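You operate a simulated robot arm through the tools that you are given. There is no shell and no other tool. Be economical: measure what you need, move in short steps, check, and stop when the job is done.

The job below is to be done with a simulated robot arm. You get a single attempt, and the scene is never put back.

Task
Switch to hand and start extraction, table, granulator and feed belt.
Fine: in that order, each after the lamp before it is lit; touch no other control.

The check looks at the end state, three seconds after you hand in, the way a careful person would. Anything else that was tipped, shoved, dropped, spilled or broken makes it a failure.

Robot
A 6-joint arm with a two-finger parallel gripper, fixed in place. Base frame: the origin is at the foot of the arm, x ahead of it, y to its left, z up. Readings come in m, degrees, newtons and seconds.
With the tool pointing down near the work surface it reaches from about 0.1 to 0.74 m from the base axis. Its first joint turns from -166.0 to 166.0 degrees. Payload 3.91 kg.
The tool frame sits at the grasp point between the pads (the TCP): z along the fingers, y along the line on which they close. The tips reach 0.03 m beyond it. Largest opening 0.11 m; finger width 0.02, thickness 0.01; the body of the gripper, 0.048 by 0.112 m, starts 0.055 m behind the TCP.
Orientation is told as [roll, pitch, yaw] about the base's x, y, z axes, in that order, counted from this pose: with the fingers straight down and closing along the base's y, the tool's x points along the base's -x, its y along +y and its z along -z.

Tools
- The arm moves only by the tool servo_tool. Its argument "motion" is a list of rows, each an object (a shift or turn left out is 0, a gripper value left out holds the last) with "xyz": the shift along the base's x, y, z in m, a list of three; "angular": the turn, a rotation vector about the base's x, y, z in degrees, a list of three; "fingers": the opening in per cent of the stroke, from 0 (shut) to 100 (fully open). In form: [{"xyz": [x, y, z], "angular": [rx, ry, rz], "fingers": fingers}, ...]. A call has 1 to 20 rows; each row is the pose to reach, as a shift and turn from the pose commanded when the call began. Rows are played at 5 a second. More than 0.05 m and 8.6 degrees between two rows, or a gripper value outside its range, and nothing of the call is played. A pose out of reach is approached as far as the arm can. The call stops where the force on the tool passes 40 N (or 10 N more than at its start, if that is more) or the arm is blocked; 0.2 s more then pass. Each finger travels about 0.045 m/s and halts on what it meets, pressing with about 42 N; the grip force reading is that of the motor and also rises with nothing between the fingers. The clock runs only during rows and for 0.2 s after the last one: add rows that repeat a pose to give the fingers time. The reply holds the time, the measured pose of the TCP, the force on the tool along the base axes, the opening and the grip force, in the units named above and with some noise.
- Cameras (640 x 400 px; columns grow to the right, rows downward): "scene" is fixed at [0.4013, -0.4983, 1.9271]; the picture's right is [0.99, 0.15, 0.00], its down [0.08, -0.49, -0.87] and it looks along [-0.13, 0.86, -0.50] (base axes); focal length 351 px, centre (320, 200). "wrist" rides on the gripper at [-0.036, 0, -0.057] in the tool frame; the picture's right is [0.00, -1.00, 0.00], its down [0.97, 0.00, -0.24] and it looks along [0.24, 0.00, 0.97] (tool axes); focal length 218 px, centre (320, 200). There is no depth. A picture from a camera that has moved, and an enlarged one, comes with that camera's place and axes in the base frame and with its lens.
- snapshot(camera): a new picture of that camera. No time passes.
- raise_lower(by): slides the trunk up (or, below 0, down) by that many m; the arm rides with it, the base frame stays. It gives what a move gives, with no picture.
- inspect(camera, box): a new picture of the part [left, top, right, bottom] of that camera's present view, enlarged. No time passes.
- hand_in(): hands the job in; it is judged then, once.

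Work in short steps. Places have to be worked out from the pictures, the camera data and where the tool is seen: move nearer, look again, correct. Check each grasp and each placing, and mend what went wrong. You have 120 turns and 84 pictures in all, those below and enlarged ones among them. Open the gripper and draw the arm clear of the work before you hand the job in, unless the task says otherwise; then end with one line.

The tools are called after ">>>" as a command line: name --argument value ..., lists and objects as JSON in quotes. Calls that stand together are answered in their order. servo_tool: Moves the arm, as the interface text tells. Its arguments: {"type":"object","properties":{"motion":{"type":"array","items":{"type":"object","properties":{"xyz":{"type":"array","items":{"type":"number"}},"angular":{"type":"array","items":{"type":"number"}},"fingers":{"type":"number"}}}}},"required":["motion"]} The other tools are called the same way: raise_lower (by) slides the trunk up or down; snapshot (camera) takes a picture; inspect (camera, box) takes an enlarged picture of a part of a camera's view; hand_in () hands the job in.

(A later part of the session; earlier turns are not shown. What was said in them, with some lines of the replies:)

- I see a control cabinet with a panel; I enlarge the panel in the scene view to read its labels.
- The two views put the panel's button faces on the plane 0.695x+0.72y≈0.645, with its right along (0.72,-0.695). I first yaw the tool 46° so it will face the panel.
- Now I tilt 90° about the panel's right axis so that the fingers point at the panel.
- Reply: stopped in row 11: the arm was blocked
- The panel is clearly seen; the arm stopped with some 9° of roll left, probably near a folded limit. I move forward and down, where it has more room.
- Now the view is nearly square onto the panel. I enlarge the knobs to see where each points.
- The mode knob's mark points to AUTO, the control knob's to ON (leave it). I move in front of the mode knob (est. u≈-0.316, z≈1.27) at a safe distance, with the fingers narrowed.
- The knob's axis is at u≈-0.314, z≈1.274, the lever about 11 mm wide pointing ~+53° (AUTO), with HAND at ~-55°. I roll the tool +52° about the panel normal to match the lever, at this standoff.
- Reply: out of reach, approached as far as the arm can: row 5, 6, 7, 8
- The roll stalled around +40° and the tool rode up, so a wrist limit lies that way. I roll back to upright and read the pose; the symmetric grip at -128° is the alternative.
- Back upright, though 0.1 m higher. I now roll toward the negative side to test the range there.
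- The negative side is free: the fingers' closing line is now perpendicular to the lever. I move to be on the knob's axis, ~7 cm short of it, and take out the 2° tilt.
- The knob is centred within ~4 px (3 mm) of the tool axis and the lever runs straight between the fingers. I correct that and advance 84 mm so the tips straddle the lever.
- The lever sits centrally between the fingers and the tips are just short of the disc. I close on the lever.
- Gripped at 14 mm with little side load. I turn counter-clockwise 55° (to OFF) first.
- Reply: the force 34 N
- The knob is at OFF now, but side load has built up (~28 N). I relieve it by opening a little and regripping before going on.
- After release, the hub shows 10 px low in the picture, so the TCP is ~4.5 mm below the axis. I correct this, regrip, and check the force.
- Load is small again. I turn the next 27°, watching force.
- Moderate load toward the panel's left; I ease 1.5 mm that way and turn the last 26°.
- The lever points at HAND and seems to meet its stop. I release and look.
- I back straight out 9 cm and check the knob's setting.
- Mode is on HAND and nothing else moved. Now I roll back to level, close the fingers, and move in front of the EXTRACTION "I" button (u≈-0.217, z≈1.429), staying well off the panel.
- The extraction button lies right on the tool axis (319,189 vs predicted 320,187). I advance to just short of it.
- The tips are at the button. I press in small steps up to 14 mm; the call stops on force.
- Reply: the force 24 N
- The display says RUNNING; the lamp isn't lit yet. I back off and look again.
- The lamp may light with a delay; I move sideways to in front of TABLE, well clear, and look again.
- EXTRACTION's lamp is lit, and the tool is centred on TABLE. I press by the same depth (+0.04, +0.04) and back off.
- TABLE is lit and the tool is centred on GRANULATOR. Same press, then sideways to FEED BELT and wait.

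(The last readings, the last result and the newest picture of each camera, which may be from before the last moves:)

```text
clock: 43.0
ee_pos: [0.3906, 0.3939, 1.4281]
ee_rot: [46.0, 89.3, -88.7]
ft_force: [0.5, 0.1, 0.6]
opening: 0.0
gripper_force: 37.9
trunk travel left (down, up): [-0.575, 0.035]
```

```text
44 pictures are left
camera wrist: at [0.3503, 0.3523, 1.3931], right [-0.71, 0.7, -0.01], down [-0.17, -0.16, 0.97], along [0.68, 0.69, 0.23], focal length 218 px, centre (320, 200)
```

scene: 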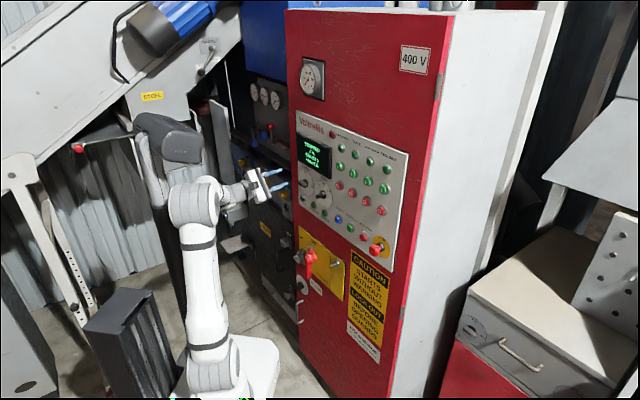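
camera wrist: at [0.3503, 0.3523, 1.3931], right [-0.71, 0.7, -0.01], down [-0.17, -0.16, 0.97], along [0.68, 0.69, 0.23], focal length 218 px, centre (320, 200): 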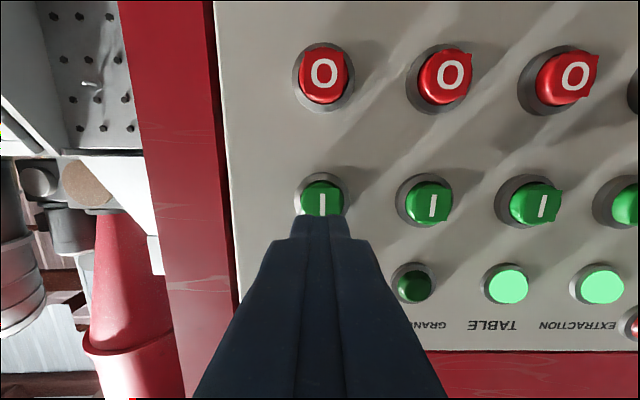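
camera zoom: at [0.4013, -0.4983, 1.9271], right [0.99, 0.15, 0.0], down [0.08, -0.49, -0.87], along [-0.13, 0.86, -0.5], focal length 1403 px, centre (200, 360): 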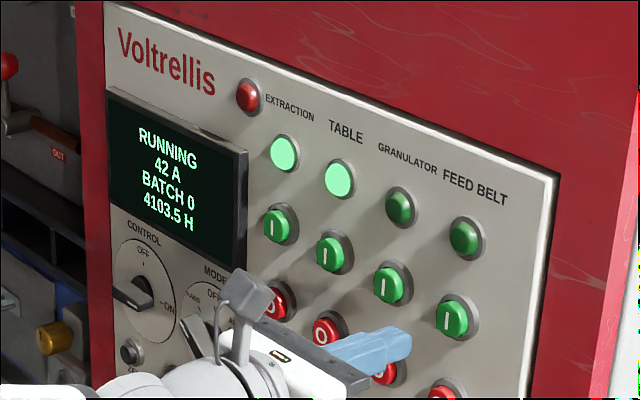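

The display shows 42 A, so the granulator is spinning up, but its lamp isn't lit yet. I hold and wait.

>>> servo_tool --motion '[{"xyz": [0, 0, 0]}, {"xyz": [0, 0, 0]}, {"xyz": [0, 0, 0]}, {"xyz": [0, 0, 0]}, {"xyz": [0, 0, 0]}, {"xyz": [0, 0, 0]}, {"xyz": [0, 0, 0]}, {"xyz": [0, 0, 0]}, {"xyz": [0, 0, 0]}, {"xyz": [0, 0, 0]}, {"xyz": [0, 0, 0]}, {"xyz": [0, 0, 0]}, {"xyz": [0, 0, 0]}, {"xyz": [0, 0, 0]}, {"xyz": [0, 0, 0]}]'

>>> inspect --camera "scene" --box '[290, 110, 410, 210]'

```text
clock: 46.2
ee_pos: [0.3893, 0.3942, 1.4279]
ee_rot: [46.3, 89.4, -88.3]
ft_force: [0.9, -0.1, 0.8]
opening: 0.0001
gripper_force: 37.3
trunk travel left (down, up): [-0.575, 0.035]
```

```text
4.00 times, centred on (350, 160) of scene
camera zoom: at [0.4013, -0.4983, 1.9271], right [0.99, 0.15, 0.0], down [0.08, -0.49, -0.87], along [-0.13, 0.86, -0.5], focal length 1403 px, centre (200, 360)
```

zoom: 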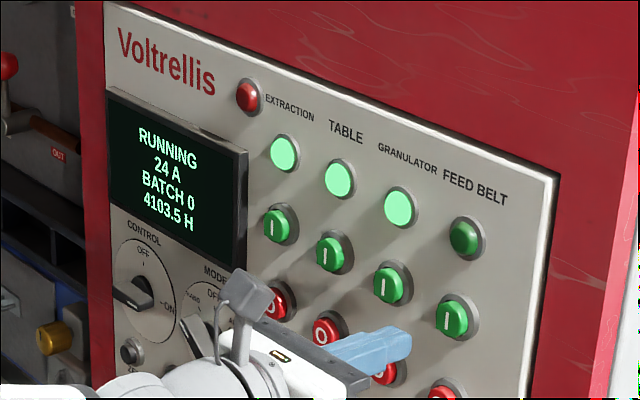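

GRANULATOR is lit. I press FEED BELT, back off and wait.

>>> servo_tool --motion '[{"xyz": [0.015, 0.015, 0]}, {"xyz": [0.026, 0.026, 0]}, {"xyz": [0.032, 0.032, 0]}, {"xyz": [0.035, 0.035, 0]}, {"xyz": [0.038, 0.038, 0]}, {"xyz": [0.04, 0.04, 0]}, {"xyz": [0.03, 0.03, 0]}, {"xyz": [0.015, 0.015, 0]}, {"xyz": [0, 0, 0]}, {"xyz": [-0.02, -0.02, 0]}, {"xyz": [-0.04, -0.04, 0]}, {"xyz": [-0.06, -0.06, 0]}, {"xyz": [-0.06, -0.06, 0], "fingers": 30}, {"xyz": [-0.06, -0.06, 0]}, {"xyz": [-0.06, -0.06, 0]}, {"xyz": [-0.06, -0.06, 0]}, {"xyz": [-0.06, -0.06, 0]}, {"xyz": [-0.06, -0.06, 0]}, {"xyz": [-0.06, -0.06, 0]}]'

>>> inspect --camera "scene" --box '[290, 110, 410, 210]'

>>> snapshot --camera "wrist"

```text
clock: 50.2
ee_pos: [0.3313, 0.3354, 1.4288]
ee_rot: [46.9, 89.3, -87.8]
ft_force: [0.7, 0.4, -0.1]
opening: 0.0331
gripper_force: 0.0
trunk travel left (down, up): [-0.575, 0.035]
```

```text
4.00 times, centred on (350, 160) of scene
camera zoom: at [0.4013, -0.4983, 1.9271], right [0.99, 0.15, 0.0], down [0.08, -0.49, -0.87], along [-0.13, 0.86, -0.5], focal length 1403 px, centre (200, 360)
```

zoom: 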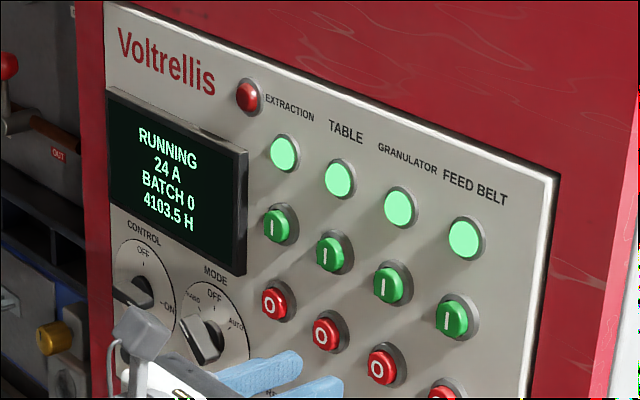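

```text
41 pictures are left
camera wrist: at [0.2926, 0.2926, 1.3924], right [-0.71, 0.7, -0.01], down [-0.17, -0.16, 0.97], along [0.68, 0.69, 0.23], focal length 218 px, centre (320, 200)
```

wrist: 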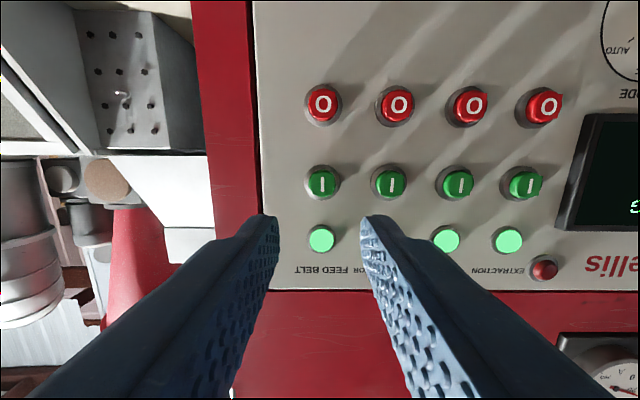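

All four lamps are lit, MODE is on HAND, and the gripper is open and 15 cm clear of the panel. I hand in.

>>> hand_in

```text
The job is handed in.
```

MODE is switched to HAND, and extraction, table, granulator and feed belt were started in that order, each after the previous lamp was lit. All four lamps were on at hand-in, and I touched no other control.
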